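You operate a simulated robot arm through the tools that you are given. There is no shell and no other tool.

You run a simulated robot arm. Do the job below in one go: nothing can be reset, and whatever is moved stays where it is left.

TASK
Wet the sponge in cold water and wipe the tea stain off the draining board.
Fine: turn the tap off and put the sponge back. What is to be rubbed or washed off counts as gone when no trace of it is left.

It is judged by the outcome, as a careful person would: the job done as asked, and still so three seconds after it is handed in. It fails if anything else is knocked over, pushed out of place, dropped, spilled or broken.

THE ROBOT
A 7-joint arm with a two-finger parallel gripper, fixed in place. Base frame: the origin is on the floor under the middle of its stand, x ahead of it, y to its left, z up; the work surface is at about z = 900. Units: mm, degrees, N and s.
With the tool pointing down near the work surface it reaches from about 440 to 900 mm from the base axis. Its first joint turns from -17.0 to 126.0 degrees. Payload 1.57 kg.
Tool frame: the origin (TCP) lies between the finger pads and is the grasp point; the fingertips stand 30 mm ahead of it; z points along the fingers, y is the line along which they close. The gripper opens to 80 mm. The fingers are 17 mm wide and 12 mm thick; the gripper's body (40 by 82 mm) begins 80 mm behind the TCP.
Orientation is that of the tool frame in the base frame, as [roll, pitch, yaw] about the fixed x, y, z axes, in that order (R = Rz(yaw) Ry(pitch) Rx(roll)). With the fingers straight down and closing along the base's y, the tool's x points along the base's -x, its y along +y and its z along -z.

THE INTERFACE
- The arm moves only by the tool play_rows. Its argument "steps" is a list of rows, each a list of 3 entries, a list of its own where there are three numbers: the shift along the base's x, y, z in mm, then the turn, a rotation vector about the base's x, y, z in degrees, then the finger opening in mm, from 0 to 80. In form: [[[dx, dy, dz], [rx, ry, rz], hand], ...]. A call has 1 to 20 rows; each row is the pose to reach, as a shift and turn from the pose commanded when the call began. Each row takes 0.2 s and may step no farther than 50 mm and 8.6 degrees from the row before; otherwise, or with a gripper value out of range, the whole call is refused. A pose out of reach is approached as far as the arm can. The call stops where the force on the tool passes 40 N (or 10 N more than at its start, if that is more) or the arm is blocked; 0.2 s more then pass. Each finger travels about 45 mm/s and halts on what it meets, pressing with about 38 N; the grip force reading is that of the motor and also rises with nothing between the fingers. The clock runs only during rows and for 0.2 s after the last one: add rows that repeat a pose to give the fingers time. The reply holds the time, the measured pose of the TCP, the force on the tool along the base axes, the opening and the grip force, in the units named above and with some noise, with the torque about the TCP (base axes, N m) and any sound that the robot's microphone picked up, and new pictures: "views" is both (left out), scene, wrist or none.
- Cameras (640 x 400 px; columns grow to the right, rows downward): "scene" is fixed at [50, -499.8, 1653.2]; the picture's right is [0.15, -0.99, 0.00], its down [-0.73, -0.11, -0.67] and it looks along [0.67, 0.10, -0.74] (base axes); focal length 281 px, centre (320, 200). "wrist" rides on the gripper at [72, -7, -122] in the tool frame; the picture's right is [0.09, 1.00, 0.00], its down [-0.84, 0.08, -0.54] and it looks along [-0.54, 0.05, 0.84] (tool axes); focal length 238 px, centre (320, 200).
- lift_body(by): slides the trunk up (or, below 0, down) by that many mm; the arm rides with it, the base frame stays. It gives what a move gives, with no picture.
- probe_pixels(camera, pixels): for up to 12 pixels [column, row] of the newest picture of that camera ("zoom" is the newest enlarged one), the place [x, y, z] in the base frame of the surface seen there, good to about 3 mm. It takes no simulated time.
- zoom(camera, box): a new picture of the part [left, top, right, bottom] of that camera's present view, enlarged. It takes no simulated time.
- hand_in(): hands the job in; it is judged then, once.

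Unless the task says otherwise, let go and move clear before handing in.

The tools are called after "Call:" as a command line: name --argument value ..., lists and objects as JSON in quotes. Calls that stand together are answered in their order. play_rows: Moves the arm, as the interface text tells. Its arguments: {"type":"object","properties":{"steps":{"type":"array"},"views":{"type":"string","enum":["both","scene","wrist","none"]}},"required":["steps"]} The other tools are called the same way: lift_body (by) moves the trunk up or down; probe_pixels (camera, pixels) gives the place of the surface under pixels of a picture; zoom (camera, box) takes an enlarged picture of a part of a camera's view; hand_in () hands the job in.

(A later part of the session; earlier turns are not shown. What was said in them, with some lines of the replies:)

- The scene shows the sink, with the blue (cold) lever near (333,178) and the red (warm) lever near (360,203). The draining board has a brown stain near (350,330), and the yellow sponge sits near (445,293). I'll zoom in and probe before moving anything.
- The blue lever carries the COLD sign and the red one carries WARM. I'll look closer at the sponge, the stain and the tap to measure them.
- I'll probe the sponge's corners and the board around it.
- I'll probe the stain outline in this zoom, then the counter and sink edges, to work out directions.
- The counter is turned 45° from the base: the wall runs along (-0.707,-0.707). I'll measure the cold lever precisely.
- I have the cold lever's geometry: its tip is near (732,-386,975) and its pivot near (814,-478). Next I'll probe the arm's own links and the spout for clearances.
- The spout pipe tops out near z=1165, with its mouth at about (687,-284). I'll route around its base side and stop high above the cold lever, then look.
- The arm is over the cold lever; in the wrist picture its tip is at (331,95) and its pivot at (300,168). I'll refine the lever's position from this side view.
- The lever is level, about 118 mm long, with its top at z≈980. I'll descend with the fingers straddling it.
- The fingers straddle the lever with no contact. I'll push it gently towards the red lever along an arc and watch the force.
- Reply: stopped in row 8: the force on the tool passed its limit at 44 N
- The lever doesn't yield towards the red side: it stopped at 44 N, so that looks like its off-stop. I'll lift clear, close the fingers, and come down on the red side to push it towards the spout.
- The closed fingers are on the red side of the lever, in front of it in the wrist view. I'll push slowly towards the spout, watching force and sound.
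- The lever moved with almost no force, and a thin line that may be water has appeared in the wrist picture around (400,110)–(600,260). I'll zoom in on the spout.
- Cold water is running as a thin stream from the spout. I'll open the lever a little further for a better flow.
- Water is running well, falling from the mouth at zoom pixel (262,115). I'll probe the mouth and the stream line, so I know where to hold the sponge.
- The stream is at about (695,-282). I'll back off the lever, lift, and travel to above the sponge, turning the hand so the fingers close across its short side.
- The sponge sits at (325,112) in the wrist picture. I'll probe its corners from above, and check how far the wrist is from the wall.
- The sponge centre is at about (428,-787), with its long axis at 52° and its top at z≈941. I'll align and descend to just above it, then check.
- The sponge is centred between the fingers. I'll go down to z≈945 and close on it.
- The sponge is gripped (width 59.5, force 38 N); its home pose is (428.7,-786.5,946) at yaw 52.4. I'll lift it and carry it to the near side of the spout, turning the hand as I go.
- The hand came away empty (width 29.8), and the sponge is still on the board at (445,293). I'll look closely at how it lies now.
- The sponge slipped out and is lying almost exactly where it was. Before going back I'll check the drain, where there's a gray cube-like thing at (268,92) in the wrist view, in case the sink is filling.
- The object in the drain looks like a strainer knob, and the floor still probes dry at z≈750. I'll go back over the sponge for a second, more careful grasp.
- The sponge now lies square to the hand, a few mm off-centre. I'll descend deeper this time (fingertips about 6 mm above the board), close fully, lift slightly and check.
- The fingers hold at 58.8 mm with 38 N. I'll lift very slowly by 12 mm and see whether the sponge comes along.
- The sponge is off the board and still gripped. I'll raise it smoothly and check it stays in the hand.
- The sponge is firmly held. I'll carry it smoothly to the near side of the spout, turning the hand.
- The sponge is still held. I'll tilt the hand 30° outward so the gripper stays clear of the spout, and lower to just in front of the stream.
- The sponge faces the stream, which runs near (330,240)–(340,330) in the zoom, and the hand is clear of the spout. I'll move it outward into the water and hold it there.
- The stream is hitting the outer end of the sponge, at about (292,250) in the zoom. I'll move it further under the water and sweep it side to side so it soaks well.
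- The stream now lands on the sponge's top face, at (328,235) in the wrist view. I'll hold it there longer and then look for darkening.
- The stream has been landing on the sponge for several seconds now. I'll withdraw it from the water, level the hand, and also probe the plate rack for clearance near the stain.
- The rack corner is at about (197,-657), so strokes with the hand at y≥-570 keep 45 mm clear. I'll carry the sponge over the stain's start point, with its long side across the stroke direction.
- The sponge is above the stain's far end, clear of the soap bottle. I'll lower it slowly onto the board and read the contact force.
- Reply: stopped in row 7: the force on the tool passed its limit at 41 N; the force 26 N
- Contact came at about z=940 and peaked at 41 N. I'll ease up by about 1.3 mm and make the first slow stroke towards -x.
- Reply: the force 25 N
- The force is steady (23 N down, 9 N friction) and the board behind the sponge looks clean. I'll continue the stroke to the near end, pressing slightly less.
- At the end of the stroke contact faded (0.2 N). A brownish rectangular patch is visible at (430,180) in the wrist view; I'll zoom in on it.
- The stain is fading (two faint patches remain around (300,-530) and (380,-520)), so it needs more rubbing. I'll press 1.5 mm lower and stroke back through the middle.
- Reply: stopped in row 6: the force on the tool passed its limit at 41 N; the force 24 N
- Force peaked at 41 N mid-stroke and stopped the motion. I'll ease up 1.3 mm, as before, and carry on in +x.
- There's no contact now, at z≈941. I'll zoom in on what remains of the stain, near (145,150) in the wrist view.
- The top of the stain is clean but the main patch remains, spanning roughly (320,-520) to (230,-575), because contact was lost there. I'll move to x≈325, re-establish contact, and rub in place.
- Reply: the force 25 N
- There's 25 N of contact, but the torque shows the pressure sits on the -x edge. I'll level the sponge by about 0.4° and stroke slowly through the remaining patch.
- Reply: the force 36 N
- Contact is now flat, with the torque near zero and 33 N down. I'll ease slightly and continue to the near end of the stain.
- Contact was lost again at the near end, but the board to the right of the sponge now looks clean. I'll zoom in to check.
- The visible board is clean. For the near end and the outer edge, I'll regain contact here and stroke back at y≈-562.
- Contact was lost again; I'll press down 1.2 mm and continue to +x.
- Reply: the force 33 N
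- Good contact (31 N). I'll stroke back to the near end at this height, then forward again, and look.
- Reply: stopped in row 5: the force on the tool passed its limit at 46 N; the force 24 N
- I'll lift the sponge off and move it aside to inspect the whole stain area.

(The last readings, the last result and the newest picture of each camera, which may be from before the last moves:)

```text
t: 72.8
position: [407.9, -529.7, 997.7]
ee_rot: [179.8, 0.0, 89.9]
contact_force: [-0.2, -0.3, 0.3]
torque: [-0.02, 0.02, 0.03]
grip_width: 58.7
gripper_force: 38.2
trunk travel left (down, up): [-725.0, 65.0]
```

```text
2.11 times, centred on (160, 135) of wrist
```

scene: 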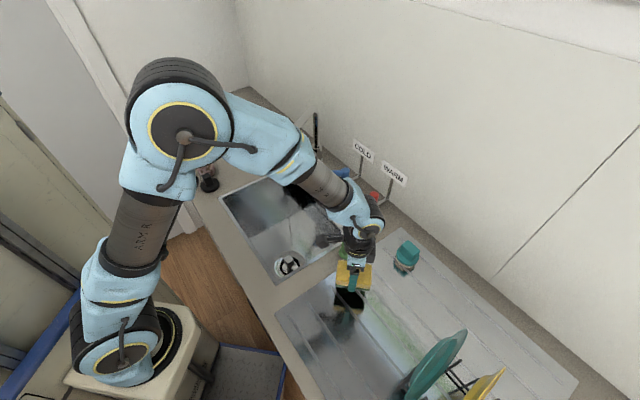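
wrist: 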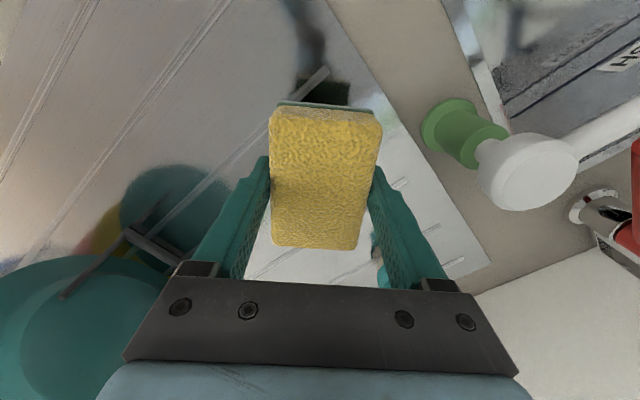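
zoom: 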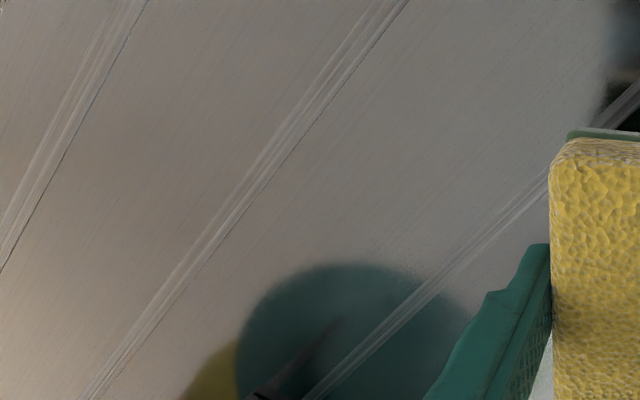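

Both the scene zoom and the wrist view now show no stain. I'll carry the sponge above its home spot, which also clears the view for a full check.

Call:
play_rows --steps '[[[0, -6, 15], [0, 0, -2], 0], [[2, -25, 35], [0, 0, -6], 0], [[5, -55, 50], [0, 0, -11], 0], [[8, -88, 60], [0, 0, -16], 0], [[11, -121, 62], [0, 0, -21], 0], [[14, -154, 62], [0, 0, -26], 0], [[16, -187, 62], [0, 0, -31], 0], [[18, -216, 62], [0, 0, -35], 0], [[20, -240, 62], [0, 0, -37.8], 0], [[20.6, -254, 62], [0, 0, -37.8], 0], [[20.6, -257.3, 62], [0, 0, -37.8], 0], [[20.6, -257.3, 62], [0, 0, -37.8], 0]]'

Call:
zoom --camera "scene" --box '[310, 280, 390, 380]'

```text
t: 75.4
position: [427.9, -789.2, 1057.9]
ee_rot: [179.8, 0.0, 52.1]
contact_force: [-0.2, 0.1, 0.4]
torque: [0.04, 0.01, 0.04]
grip_width: 58.7
gripper_force: 38.5
trunk travel left (down, up): [-725.0, 65.0]
```

scene: 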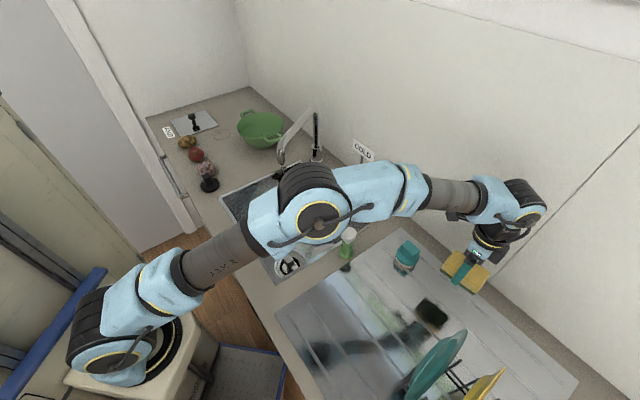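
wrist: 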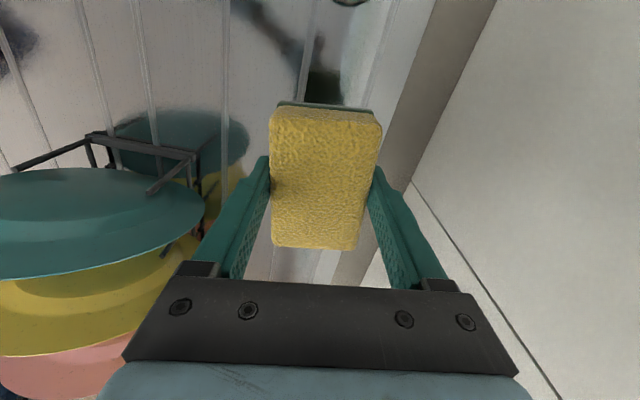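

```text
4.00 times, centred on (350, 330) of scene
```

zoom: 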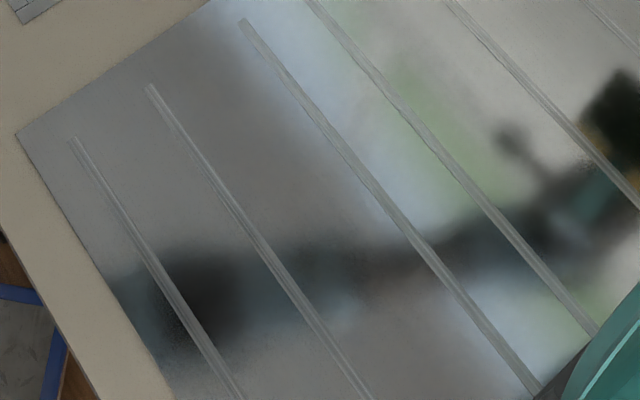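

The board looks clean. I'll check closer, at higher zoom, for any faint trace.

Call:
zoom --camera "scene" --box '[328, 288, 368, 313]'

Call:
zoom --camera "scene" --box '[325, 310, 385, 370]'

```text
16.00 times, centred on (348, 300) of scene
```

zoom: 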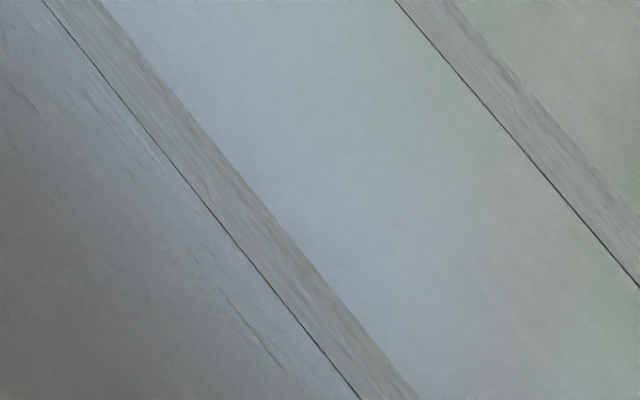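

```text
6.67 times, centred on (355, 340) of scene
```

zoom: 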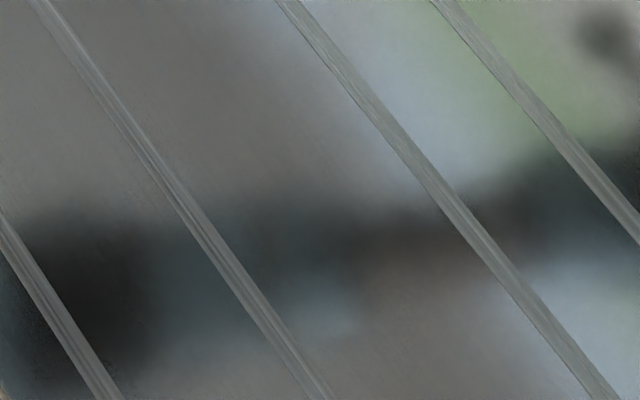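

No trace is visible. I'll lower the sponge onto its original spot.

Call:
play_rows --steps '[[[0.3, 1, -25], [0, 0, 0], 0], [[0.6, 2, -55], [0, 0, 0], 0], [[0.6, 2, -82], [0, 0, 0], 0], [[0.6, 2, -102], [0, 0, 0], 0], [[0.6, 2, -111], [0, 0, 0], 0], [[0.6, 2, -115], [0, 0, 0], 0], [[0.6, 2, -116.5], [0, 0, 0], 0], [[0.6, 2, -117.5], [0, 0, 0], 0]]'

```text
t: 77.2
position: [427.8, -785.7, 941.2]
ee_rot: [179.8, 0.0, 52.1]
contact_force: [-0.3, -0.4, 0.1]
torque: [0.01, 0.01, -0.02]
grip_width: 58.7
gripper_force: 37.9
trunk travel left (down, up): [-725.0, 65.0]
```

scene: 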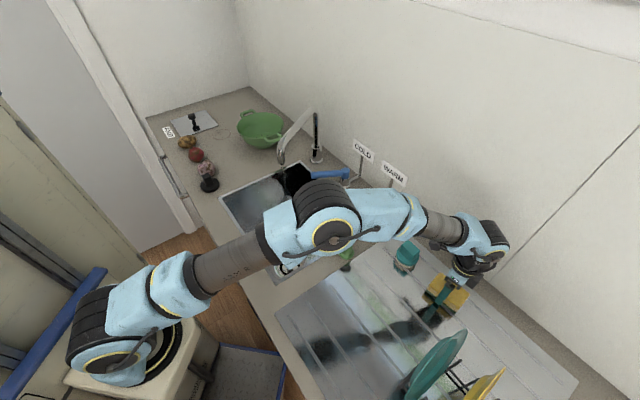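
wrist: 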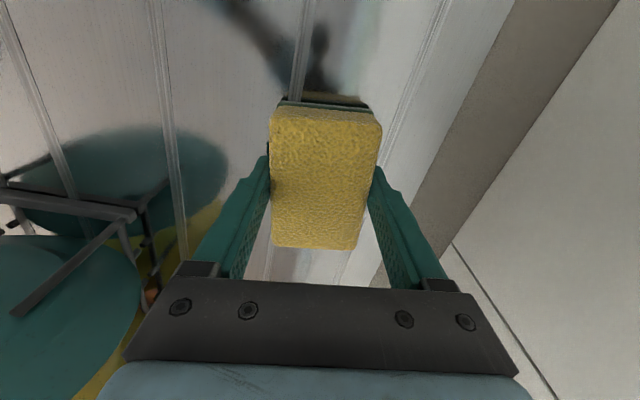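

There's no contact yet. I'll lower the last couple of mm, then open the fingers.

Call:
play_rows --steps '[[[0, 0, -0.6], [0, 0, 0], 0], [[0, 0, -1.2], [0, 0, 0], 0], [[0, 0, -1.6], [0, 0, 0], 0]]' --views "none"

```text
t: 78.0
position: [428.5, -786.7, 939.2]
ee_rot: [179.9, 0.1, 52.1]
contact_force: [-0.5, -0.4, -0.1]
torque: [0.02, -0.01, -0.03]
grip_width: 58.6
gripper_force: 37.8
trunk travel left (down, up): [-725.0, 65.0]
```

Call:
play_rows --steps '[[[0, 0, -0.5], [0, 0, 0], 0], [[0, 0, -1.0], [0, 0, 0], 0], [[0, 0, -1.4], [0, 0, 0], 0]]' --views "wrist"

```text
t: 78.8
position: [429.2, -786.2, 938.8]
ee_rot: [179.8, 0.1, 52.2]
contact_force: [0.0, 0.9, 0.1]
torque: [0.03, 0.0, 0.01]
grip_width: 58.4
gripper_force: 38.2
trunk travel left (down, up): [-725.0, 65.0]
```

wrist: 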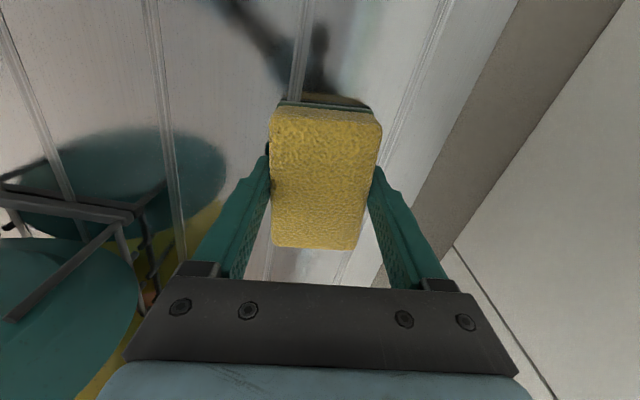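

Call:
play_rows --steps '[[[0, 0, -0.5], [0, 0, 0], 0], [[0, 0, -1.0], [0, 0, 0], 0], [[0, 0, -1.3], [0, 0, 0], 0]]' --views "none"

```text
t: 79.6
position: [427.9, -786.9, 938.6]
ee_rot: [179.7, 0.2, 52.1]
contact_force: [3.0, 0.3, 9.0]
torque: [0.19, 0.15, -0.07]
grip_width: 58.6
gripper_force: 37.8
trunk travel left (down, up): [-725.0, 65.0]
```

The sponge is now down on the board (9 N contact). I'll open the fingers and lift straight up.

Call:
play_rows --steps '[[[0, 0, 0.3], [0, 0, 0], 62], [[0, 0, 0.3], [0, 0, 0], 70], [[0, 0, 0.3], [0, 0, 0], 80], [[0, 0, 0.3], [0, 0, 0], 80], [[0, 0, 0.3], [0, 0, 0], 80], [[0, 0, 10], [0, 0, 0], 80], [[0, 0, 30], [0, 0, 0], 80], [[0, 0, 60], [0, 0, 0], 80], [[0, 0, 100], [0, 0, 0], 80], [[0, 0, 140], [0, 0, 0], 80], [[0, 0, 170], [0, 0, 0], 80], [[0, 0, 170], [0, 0, 0], 80]]'

Call:
probe_pixels --camera "wrist" --pixels '[[324, 115], [307, 72], [351, 81], [334, 153], [295, 145]]'

Call:
zoom --camera "wrist" --box '[240, 40, 400, 180]'

Call:
zoom --camera "scene" --box '[390, 230, 486, 330]'

```text
t: 82.2
position: [427.5, -787.6, 1108.7]
ee_rot: [179.8, 0.1, 52.2]
contact_force: [0.4, 0.7, 0.2]
torque: [0.0, 0.0, 0.0]
grip_width: 79.7
gripper_force: 0.1
trunk travel left (down, up): [-725.0, 65.0]
```

scene: 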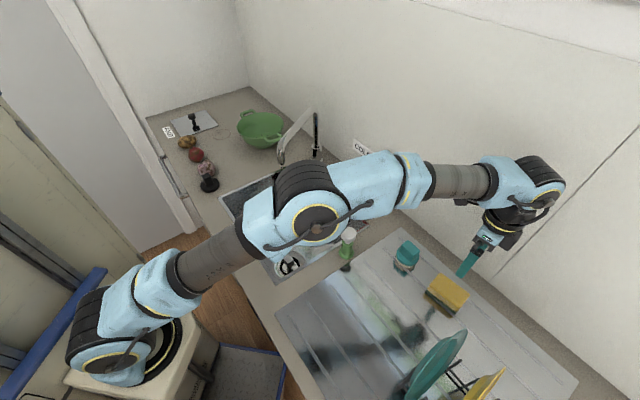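
wrist: 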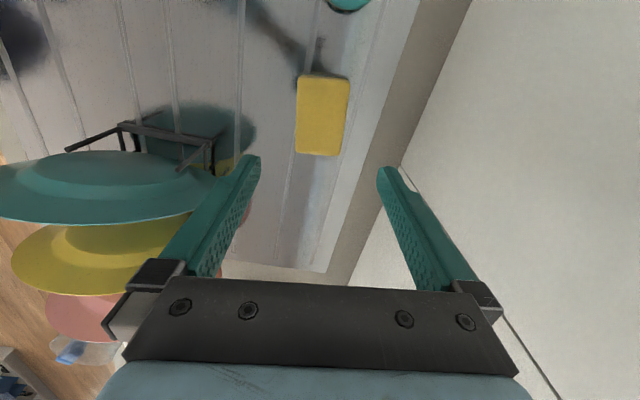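

```text
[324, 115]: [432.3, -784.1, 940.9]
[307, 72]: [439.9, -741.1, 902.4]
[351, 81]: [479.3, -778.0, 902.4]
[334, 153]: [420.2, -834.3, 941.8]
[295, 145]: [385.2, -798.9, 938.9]
```

```text
2.86 times, centred on (320, 110) of wrist
```

zoom: 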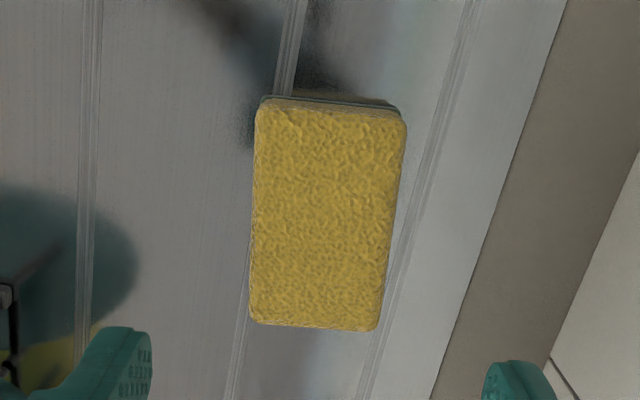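

```text
4.00 times, centred on (438, 280) of scene
```

zoom: 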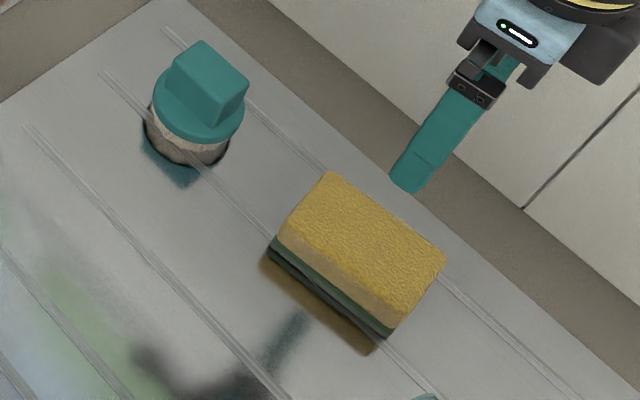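

The sponge is back where it was, within a couple of mm. Next I'll go and turn the tap off, starting by hovering near the lever to see its angle.

Call:
play_rows --steps '[[[20, 20, 0], [0, 0, 6], 80], [[46, 48, 0], [0, 0, 14], 80], [[73, 76, 0], [0, 0, 22], 80], [[100, 104, 0], [0, 0, 30], 80], [[127, 132, 0], [0, 0, 38], 80], [[154, 160, 0], [0, 0, 46], 80], [[181, 188, 0], [0, 0, 54], 80], [[208, 216, 0], [0, 0, 62], 80], [[235, 244, 0], [0, 0, 70], 80], [[262, 272, 0], [0, 0, 78], 80], [[289, 300, 0], [0, 0, 86], 80], [[310, 322, 0], [0, 0, 94], 80], [[325, 338, 0], [0, 0, 102.8], 80], [[325, 338, 0], [0, 0, 102.8], 80]]'

Call:
zoom --camera "scene" --box '[300, 270, 420, 390]'

```text
refused: row 13 steps farther than a row can; nothing moved
```

```text
3.33 times, centred on (360, 330) of scene
```

zoom: 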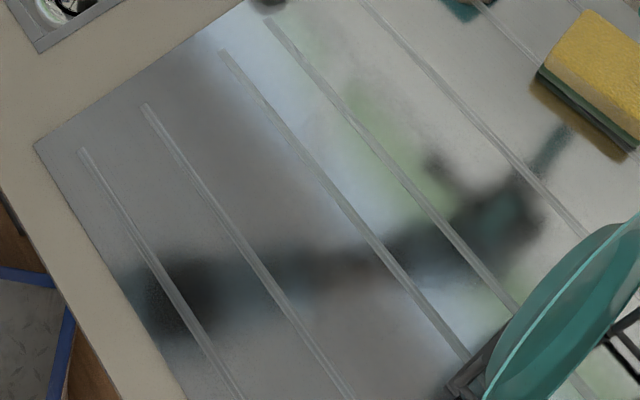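

That call was refused because the last turn step was 8.8°. I'll resend it with even steps.

Call:
play_rows --steps '[[[20, 20, 0], [0, 0, 7], 80], [[46, 48, 0], [0, 0, 15], 80], [[73, 76, 0], [0, 0, 23], 80], [[100, 104, 0], [0, 0, 31], 80], [[127, 132, 0], [0, 0, 39], 80], [[154, 160, 0], [0, 0, 47], 80], [[181, 188, 0], [0, 0, 55], 80], [[208, 216, 0], [0, 0, 63], 80], [[235, 244, 0], [0, 0, 71], 80], [[262, 272, 0], [0, 0, 79], 80], [[289, 300, 0], [0, 0, 87], 80], [[310, 322, 0], [0, 0, 95], 80], [[325, 338, 0], [0, 0, 102.8], 80], [[325, 338, 0], [0, 0, 102.8], 80]]'

Call:
zoom --camera "scene" --box '[300, 270, 420, 390]'

Call:
zoom --camera "wrist" --box '[200, 30, 480, 200]'

```text
t: 85.2
position: [754.4, -449.3, 1105.1]
ee_rot: [179.8, 0.1, 155.1]
contact_force: [0.1, 0.1, 0.5]
torque: [-0.03, -0.01, -0.02]
grip_width: 80.1
gripper_force: 0.0
trunk travel left (down, up): [-725.0, 65.0]
```

scene: 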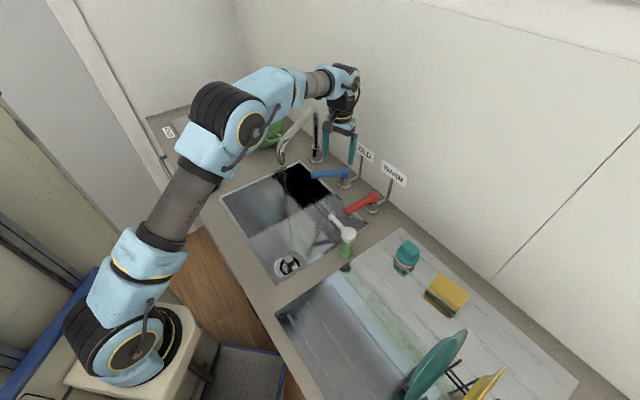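
wrist: 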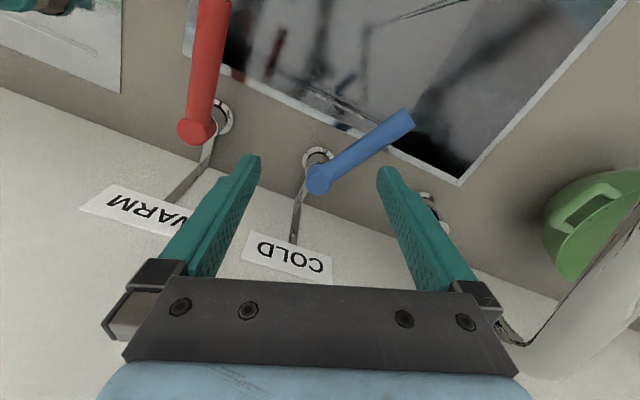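

```text
3.33 times, centred on (360, 330) of scene
```

zoom: 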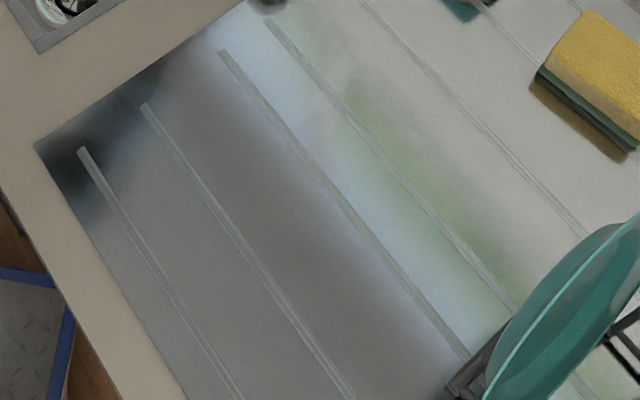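

```text
2.29 times, centred on (340, 115) of wrist
```

zoom: 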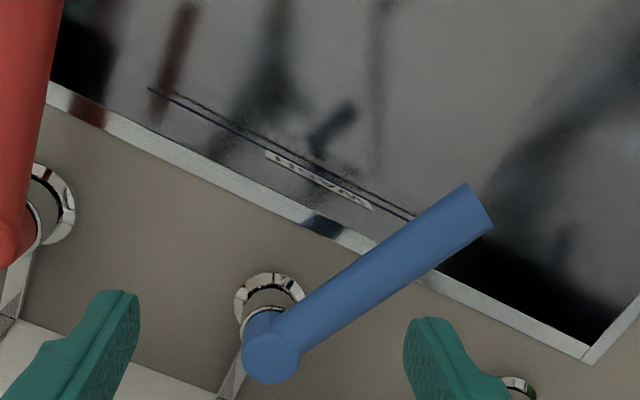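

The draining board is spotless with the reflections gone. I'll probe the lever's present angle before straddling it.

Call:
probe_pixels --camera "wrist" --pixels '[[318, 180], [404, 118], [390, 130], [370, 145], [350, 158], [408, 112], [412, 124], [428, 205], [610, 235], [520, 330]]'

Call:
probe_pixels --camera "scene" --pixels '[[314, 174], [330, 173], [345, 172], [352, 150], [333, 150]]'

Call:
zoom --camera "scene" --box '[250, 100, 390, 210]'

```text
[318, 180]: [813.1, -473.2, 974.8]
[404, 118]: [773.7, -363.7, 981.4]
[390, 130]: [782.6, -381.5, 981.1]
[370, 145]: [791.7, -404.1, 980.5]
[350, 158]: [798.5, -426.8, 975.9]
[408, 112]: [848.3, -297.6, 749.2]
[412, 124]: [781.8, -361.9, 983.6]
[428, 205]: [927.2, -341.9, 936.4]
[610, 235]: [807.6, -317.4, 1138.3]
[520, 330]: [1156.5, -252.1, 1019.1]
```

```text
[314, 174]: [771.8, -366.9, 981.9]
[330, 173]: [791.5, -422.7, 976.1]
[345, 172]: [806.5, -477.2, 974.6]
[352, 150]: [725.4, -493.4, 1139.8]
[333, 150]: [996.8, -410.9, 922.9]
```

```text
3.64 times, centred on (320, 155) of scene
```

zoom: 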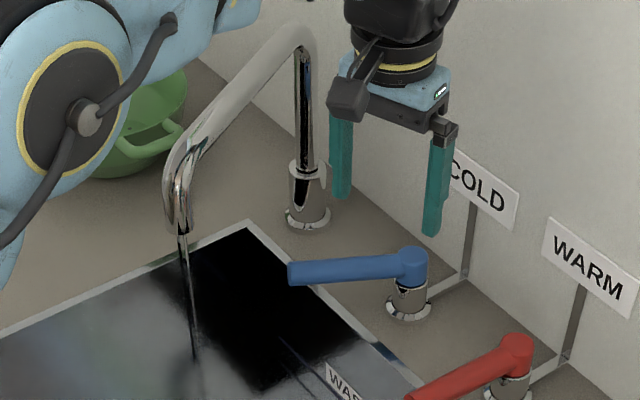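

The lever now sits at about 110°, with its tip at (776,-362). I'll move so the spout-side finger comes down between lever and spout, stopping just above the lever to check.

Call:
play_rows --steps '[[[18, 17, 0], [0, 0, 0], 80], [[36, 33.5, -10], [0, 0, 0], 80], [[37, 34, -45], [0, 0, 0], 80], [[37, 34, -75], [0, 0, 0], 80], [[37, 34, -75], [0, 0, 0], 80]]'

Call:
zoom --camera "wrist" --box '[200, 60, 460, 220]'

```text
t: 86.4
position: [787.1, -418.1, 1030.4]
ee_rot: [179.8, 0.1, 155.0]
contact_force: [-0.3, 0.2, -1.2]
torque: [0.0, 0.03, 0.0]
grip_width: 79.8
gripper_force: 0.0
trunk travel left (down, up): [-725.0, 65.0]
```

scene: 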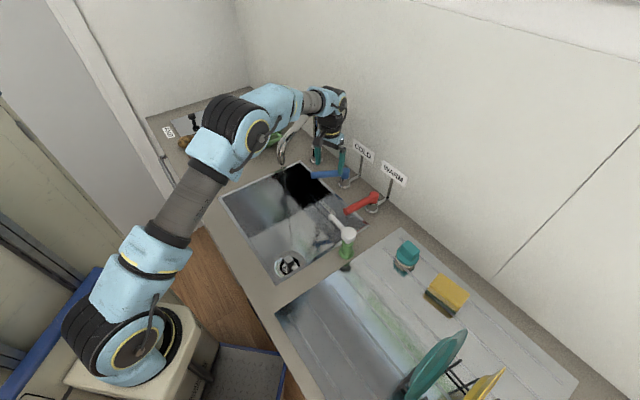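
wrist: 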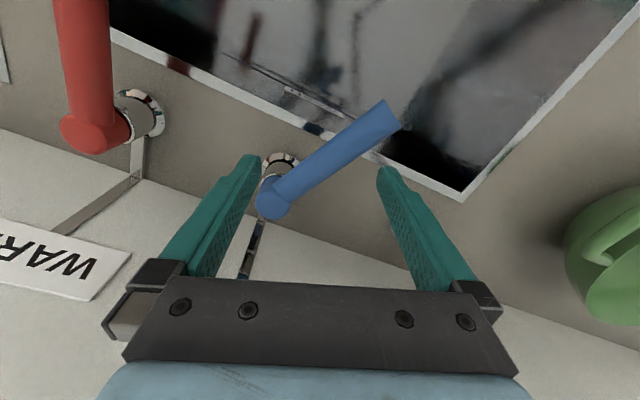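

```text
2.46 times, centred on (330, 140) of wrist
```

zoom: 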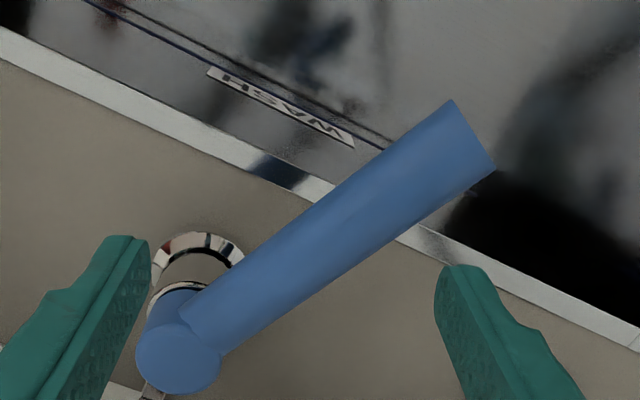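

The gap between the spout-side finger and the lever would be only about 3 mm. I'll shift 6 mm away from the lever and then descend around it.

Call:
play_rows --steps '[[[6, 2, 0], [0, 0, 0], 80], [[6, 2, -18], [0, 0, 0], 80], [[6, 2, -34], [0, 0, 0], 80], [[6, 2, -47], [0, 0, 0], 80], [[6, 2, -47], [0, 0, 0], 80]]'

```text
t: 87.6
position: [796.8, -413.4, 984.2]
ee_rot: [179.8, 0.0, 154.9]
contact_force: [0.3, 0.1, 0.1]
torque: [0.0, 0.01, 0.0]
grip_width: 79.9
gripper_force: 0.1
trunk travel left (down, up): [-725.0, 65.0]
```

scene: 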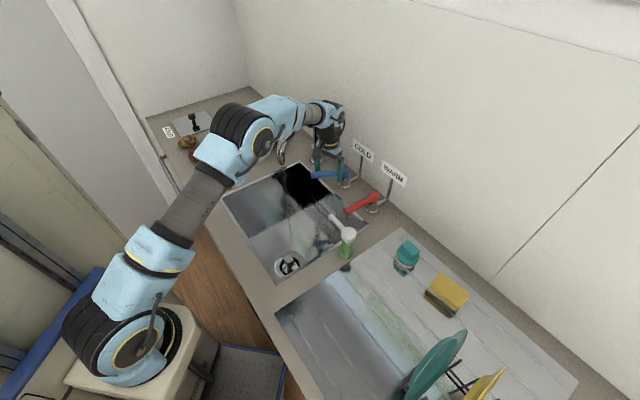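
wrist: 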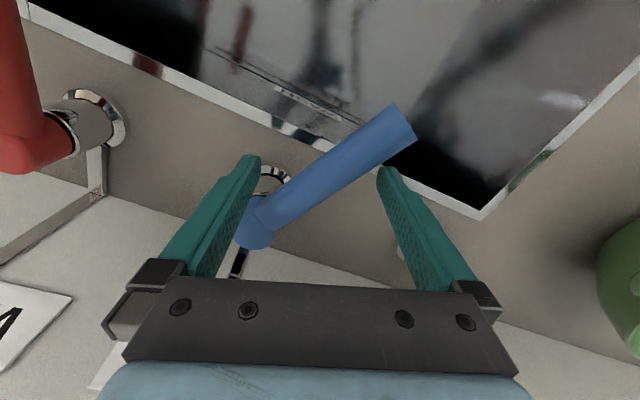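

The lever is between the fingers with no contact. I'll push it back along its arc towards the off position.

Call:
play_rows --steps '[[[-3.5, -0.1, 0], [0, 0, 0], 80], [[-7, -0.2, 0], [0, 0, 0], 80], [[-10.5, -0.6, 0], [0, 0, 0], 80], [[-13.9, -1, 0], [0, 0, 0], 80], [[-17.4, -1.6, 0], [0, 0, 0], 80], [[-20.8, -2.2, 0], [0, 0, 0], 80], [[-24.2, -3, 0], [0, 0, 0], 80], [[-27.6, -3.9, 0], [0, 0, 0], 80], [[-30.9, -5, 0], [0, 0, 0], 80], [[-34.2, -6, 0], [0, 0, 0], 80], [[-37.5, -7.3, 0], [0, 0, 0], 80], [[-40.7, -8.6, 0], [0, 0, 0], 80]]'

```text
t: 90.2
position: [756.9, -420.3, 986.3]
ee_rot: [179.8, 0.1, 154.8]
contact_force: [-0.1, 0.5, 0.5]
torque: [0.0, -0.01, -0.01]
grip_width: 80.0
gripper_force: 0.0
trunk travel left (down, up): [-725.0, 65.0]
```

scene: 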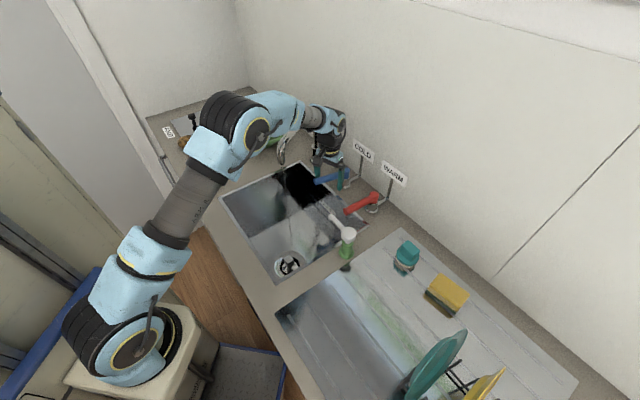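
wrist: 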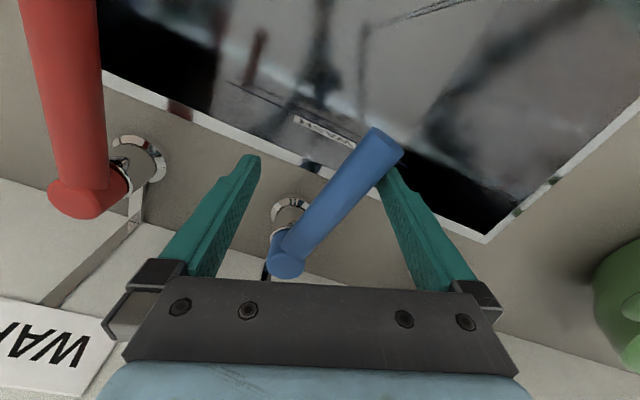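

The lever is following without resistance. I'll continue to its off-stop.

Call:
play_rows --steps '[[[-3.1, -1.5, 0], [0, 0, 0], 80], [[-6.2, -3.1, 0], [0, 0, 0], 80], [[-9.3, -4.8, 0], [0, 0, 0], 80], [[-12.3, -6.6, 0], [0, 0, 0], 80], [[-15.2, -8.5, 0], [0, 0, 0], 80], [[-18.1, -10.5, 0], [0, 0, 0], 80], [[-20.9, -12.6, 0], [0, 0, 0], 80], [[-23.6, -14.8, 0], [0, 0, 0], 80]]'

Call:
zoom --camera "scene" --box '[240, 110, 380, 230]'

```text
t: 91.9
position: [741.0, -425.5, 984.9]
ee_rot: [179.2, 0.5, 155.1]
contact_force: [8.4, 7.4, -1.9]
torque: [0.05, -0.08, -0.33]
grip_width: 79.9
gripper_force: 0.0
trunk travel left (down, up): [-725.0, 65.0]
stopped in row 8: the force on the tool passed its limit at 43 N (the readings are from after the stop); the commanded pose is now the measured one
```

scene: 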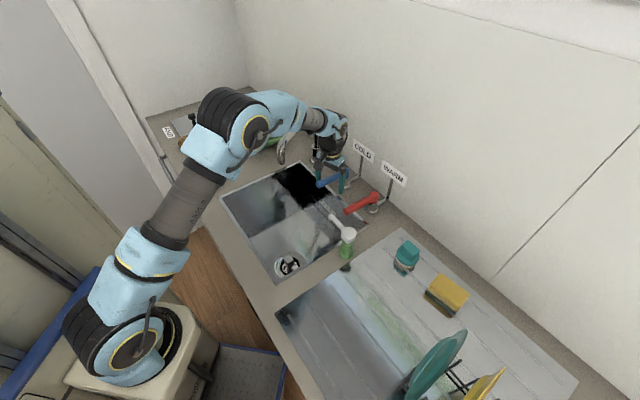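
wrist: 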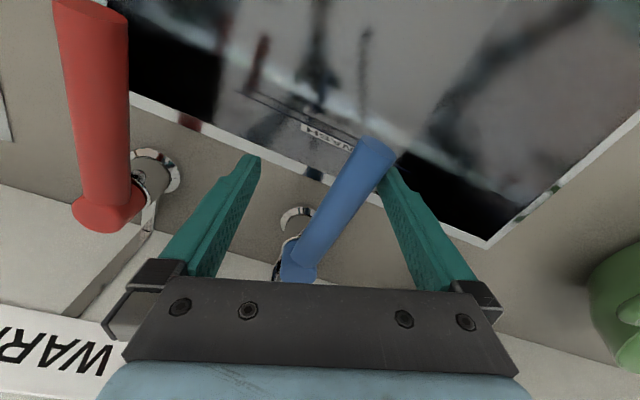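

```text
3.33 times, centred on (310, 170) of scene
```

zoom: 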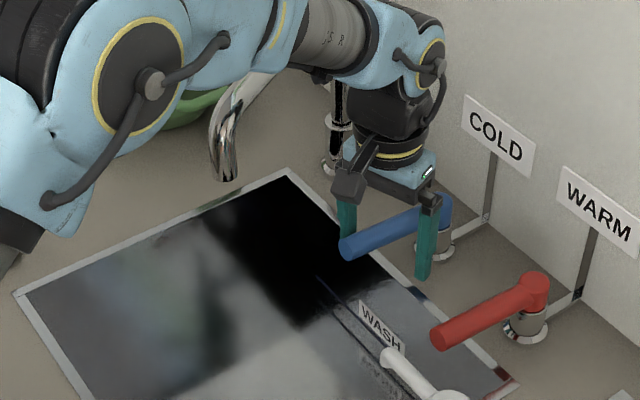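

The lever is against its off-stop (43 N, same position as at first) and the stream has gone. I'll back off, lift clear, and retreat for a final look.

Call:
play_rows --steps '[[[4, 4, 0], [0, 0, 0], 80], [[5, 5, 20], [0, 0, 0], 80], [[5, 5, 60], [0, 0, 0], 80], [[5, 5, 105], [0, 0, 0], 80], [[0, 2, 150], [0, 0, 0], 80], [[-30, 0, 185], [0, 0, 0], 80], [[-75, 0, 205], [0, 0, 0], 80], [[-120, 5, 205], [0, 0, 0], 80], [[-160, 30, 205], [0, 0, 0], 80], [[-175, 75, 205], [0, 0, 0], 80], [[-180, 120, 205], [0, 0, 0], 80], [[-180, 165, 205], [0, 0, 0], 80], [[-180, 210, 205], [0, 0, 0], 80], [[-180, 255, 205], [0, 0, 0], 80], [[-180, 300, 205], [0, 0, 0], 80], [[-180, 345, 205], [0, 0, 0], 80], [[-180, 345, 205], [0, 0, 0], 80]]'

Call:
zoom --camera "scene" --box '[220, 90, 420, 240]'

Call:
zoom --camera "scene" --box '[260, 220, 580, 400]'

Call:
zoom --camera "scene" --box '[310, 280, 400, 380]'

```text
t: 95.5
position: [560.7, -80.7, 1192.8]
ee_rot: [179.3, 0.5, 155.1]
contact_force: [0.2, -0.2, 0.4]
torque: [-0.01, -0.02, 0.01]
grip_width: 80.0
gripper_force: 0.1
trunk travel left (down, up): [-725.0, 65.0]
```

scene: 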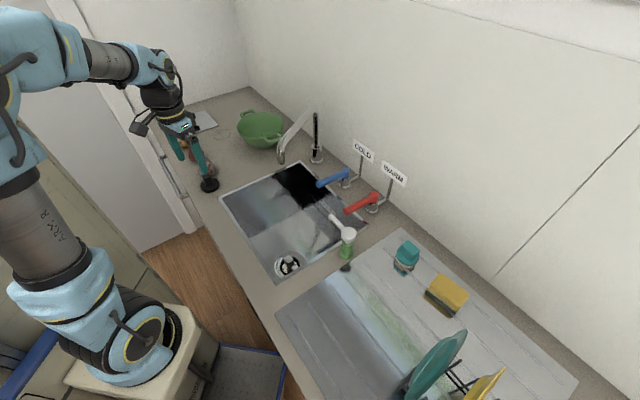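
wrist: 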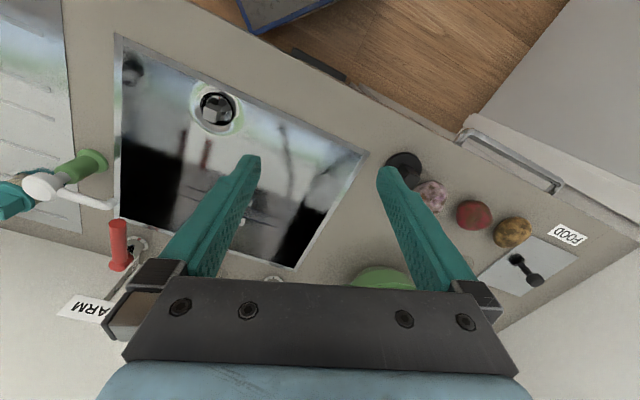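

```text
2.67 times, centred on (320, 165) of scene
```

zoom: 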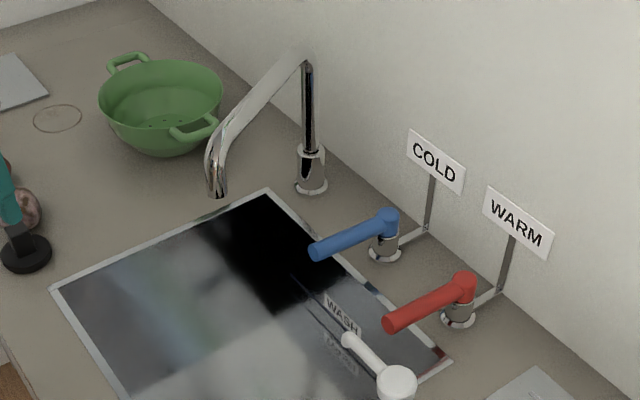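

```text
2.00 times, centred on (420, 310) of scene
```

zoom: 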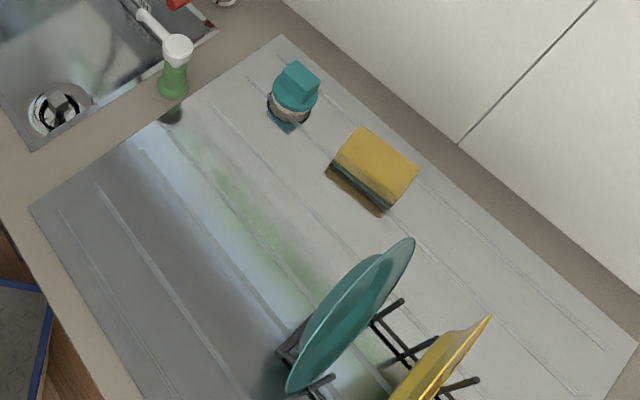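

```text
4.00 times, centred on (355, 330) of scene
```

zoom: 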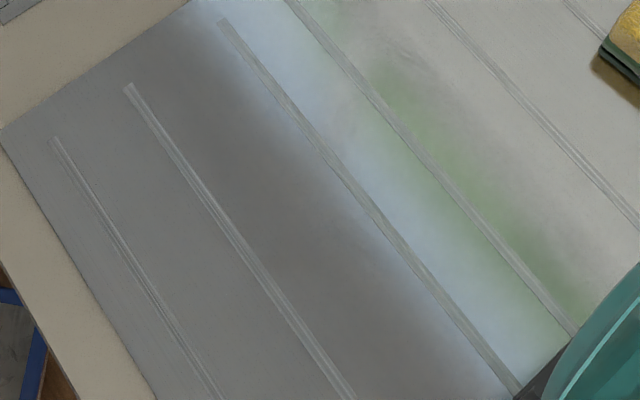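

The final pictures show:
- **Tap:** off, with the blue lever back where it started and no stream at the spout.
- **Sponge:** in its place at (445,293).
- **Board:** no stain left around (350,330).
- **Everything else:** undisturbed, with the arm clear.

I'm handing it in.

Call:
hand_in

```text
The job is handed in.
```

I wet the sponge under the cold tap and wiped the tea stain off the draining board. Zoomed views of the whole stain area, taken with the arm out of the way, show no trace of it.

- **Tap:** The cold lever is back against its off-stop and no water is running.
- **Sponge:** It is back on its original spot, within a couple of millimetres.
- **Anything else:** Nothing looks moved, dropped or spilled.

On my first try to pick up the sponge it slipped out of the gripper, but it stayed on the board and I took a deeper grip the second time. I judged it wet from about six seconds held under the stream, because it didn't visibly darken.
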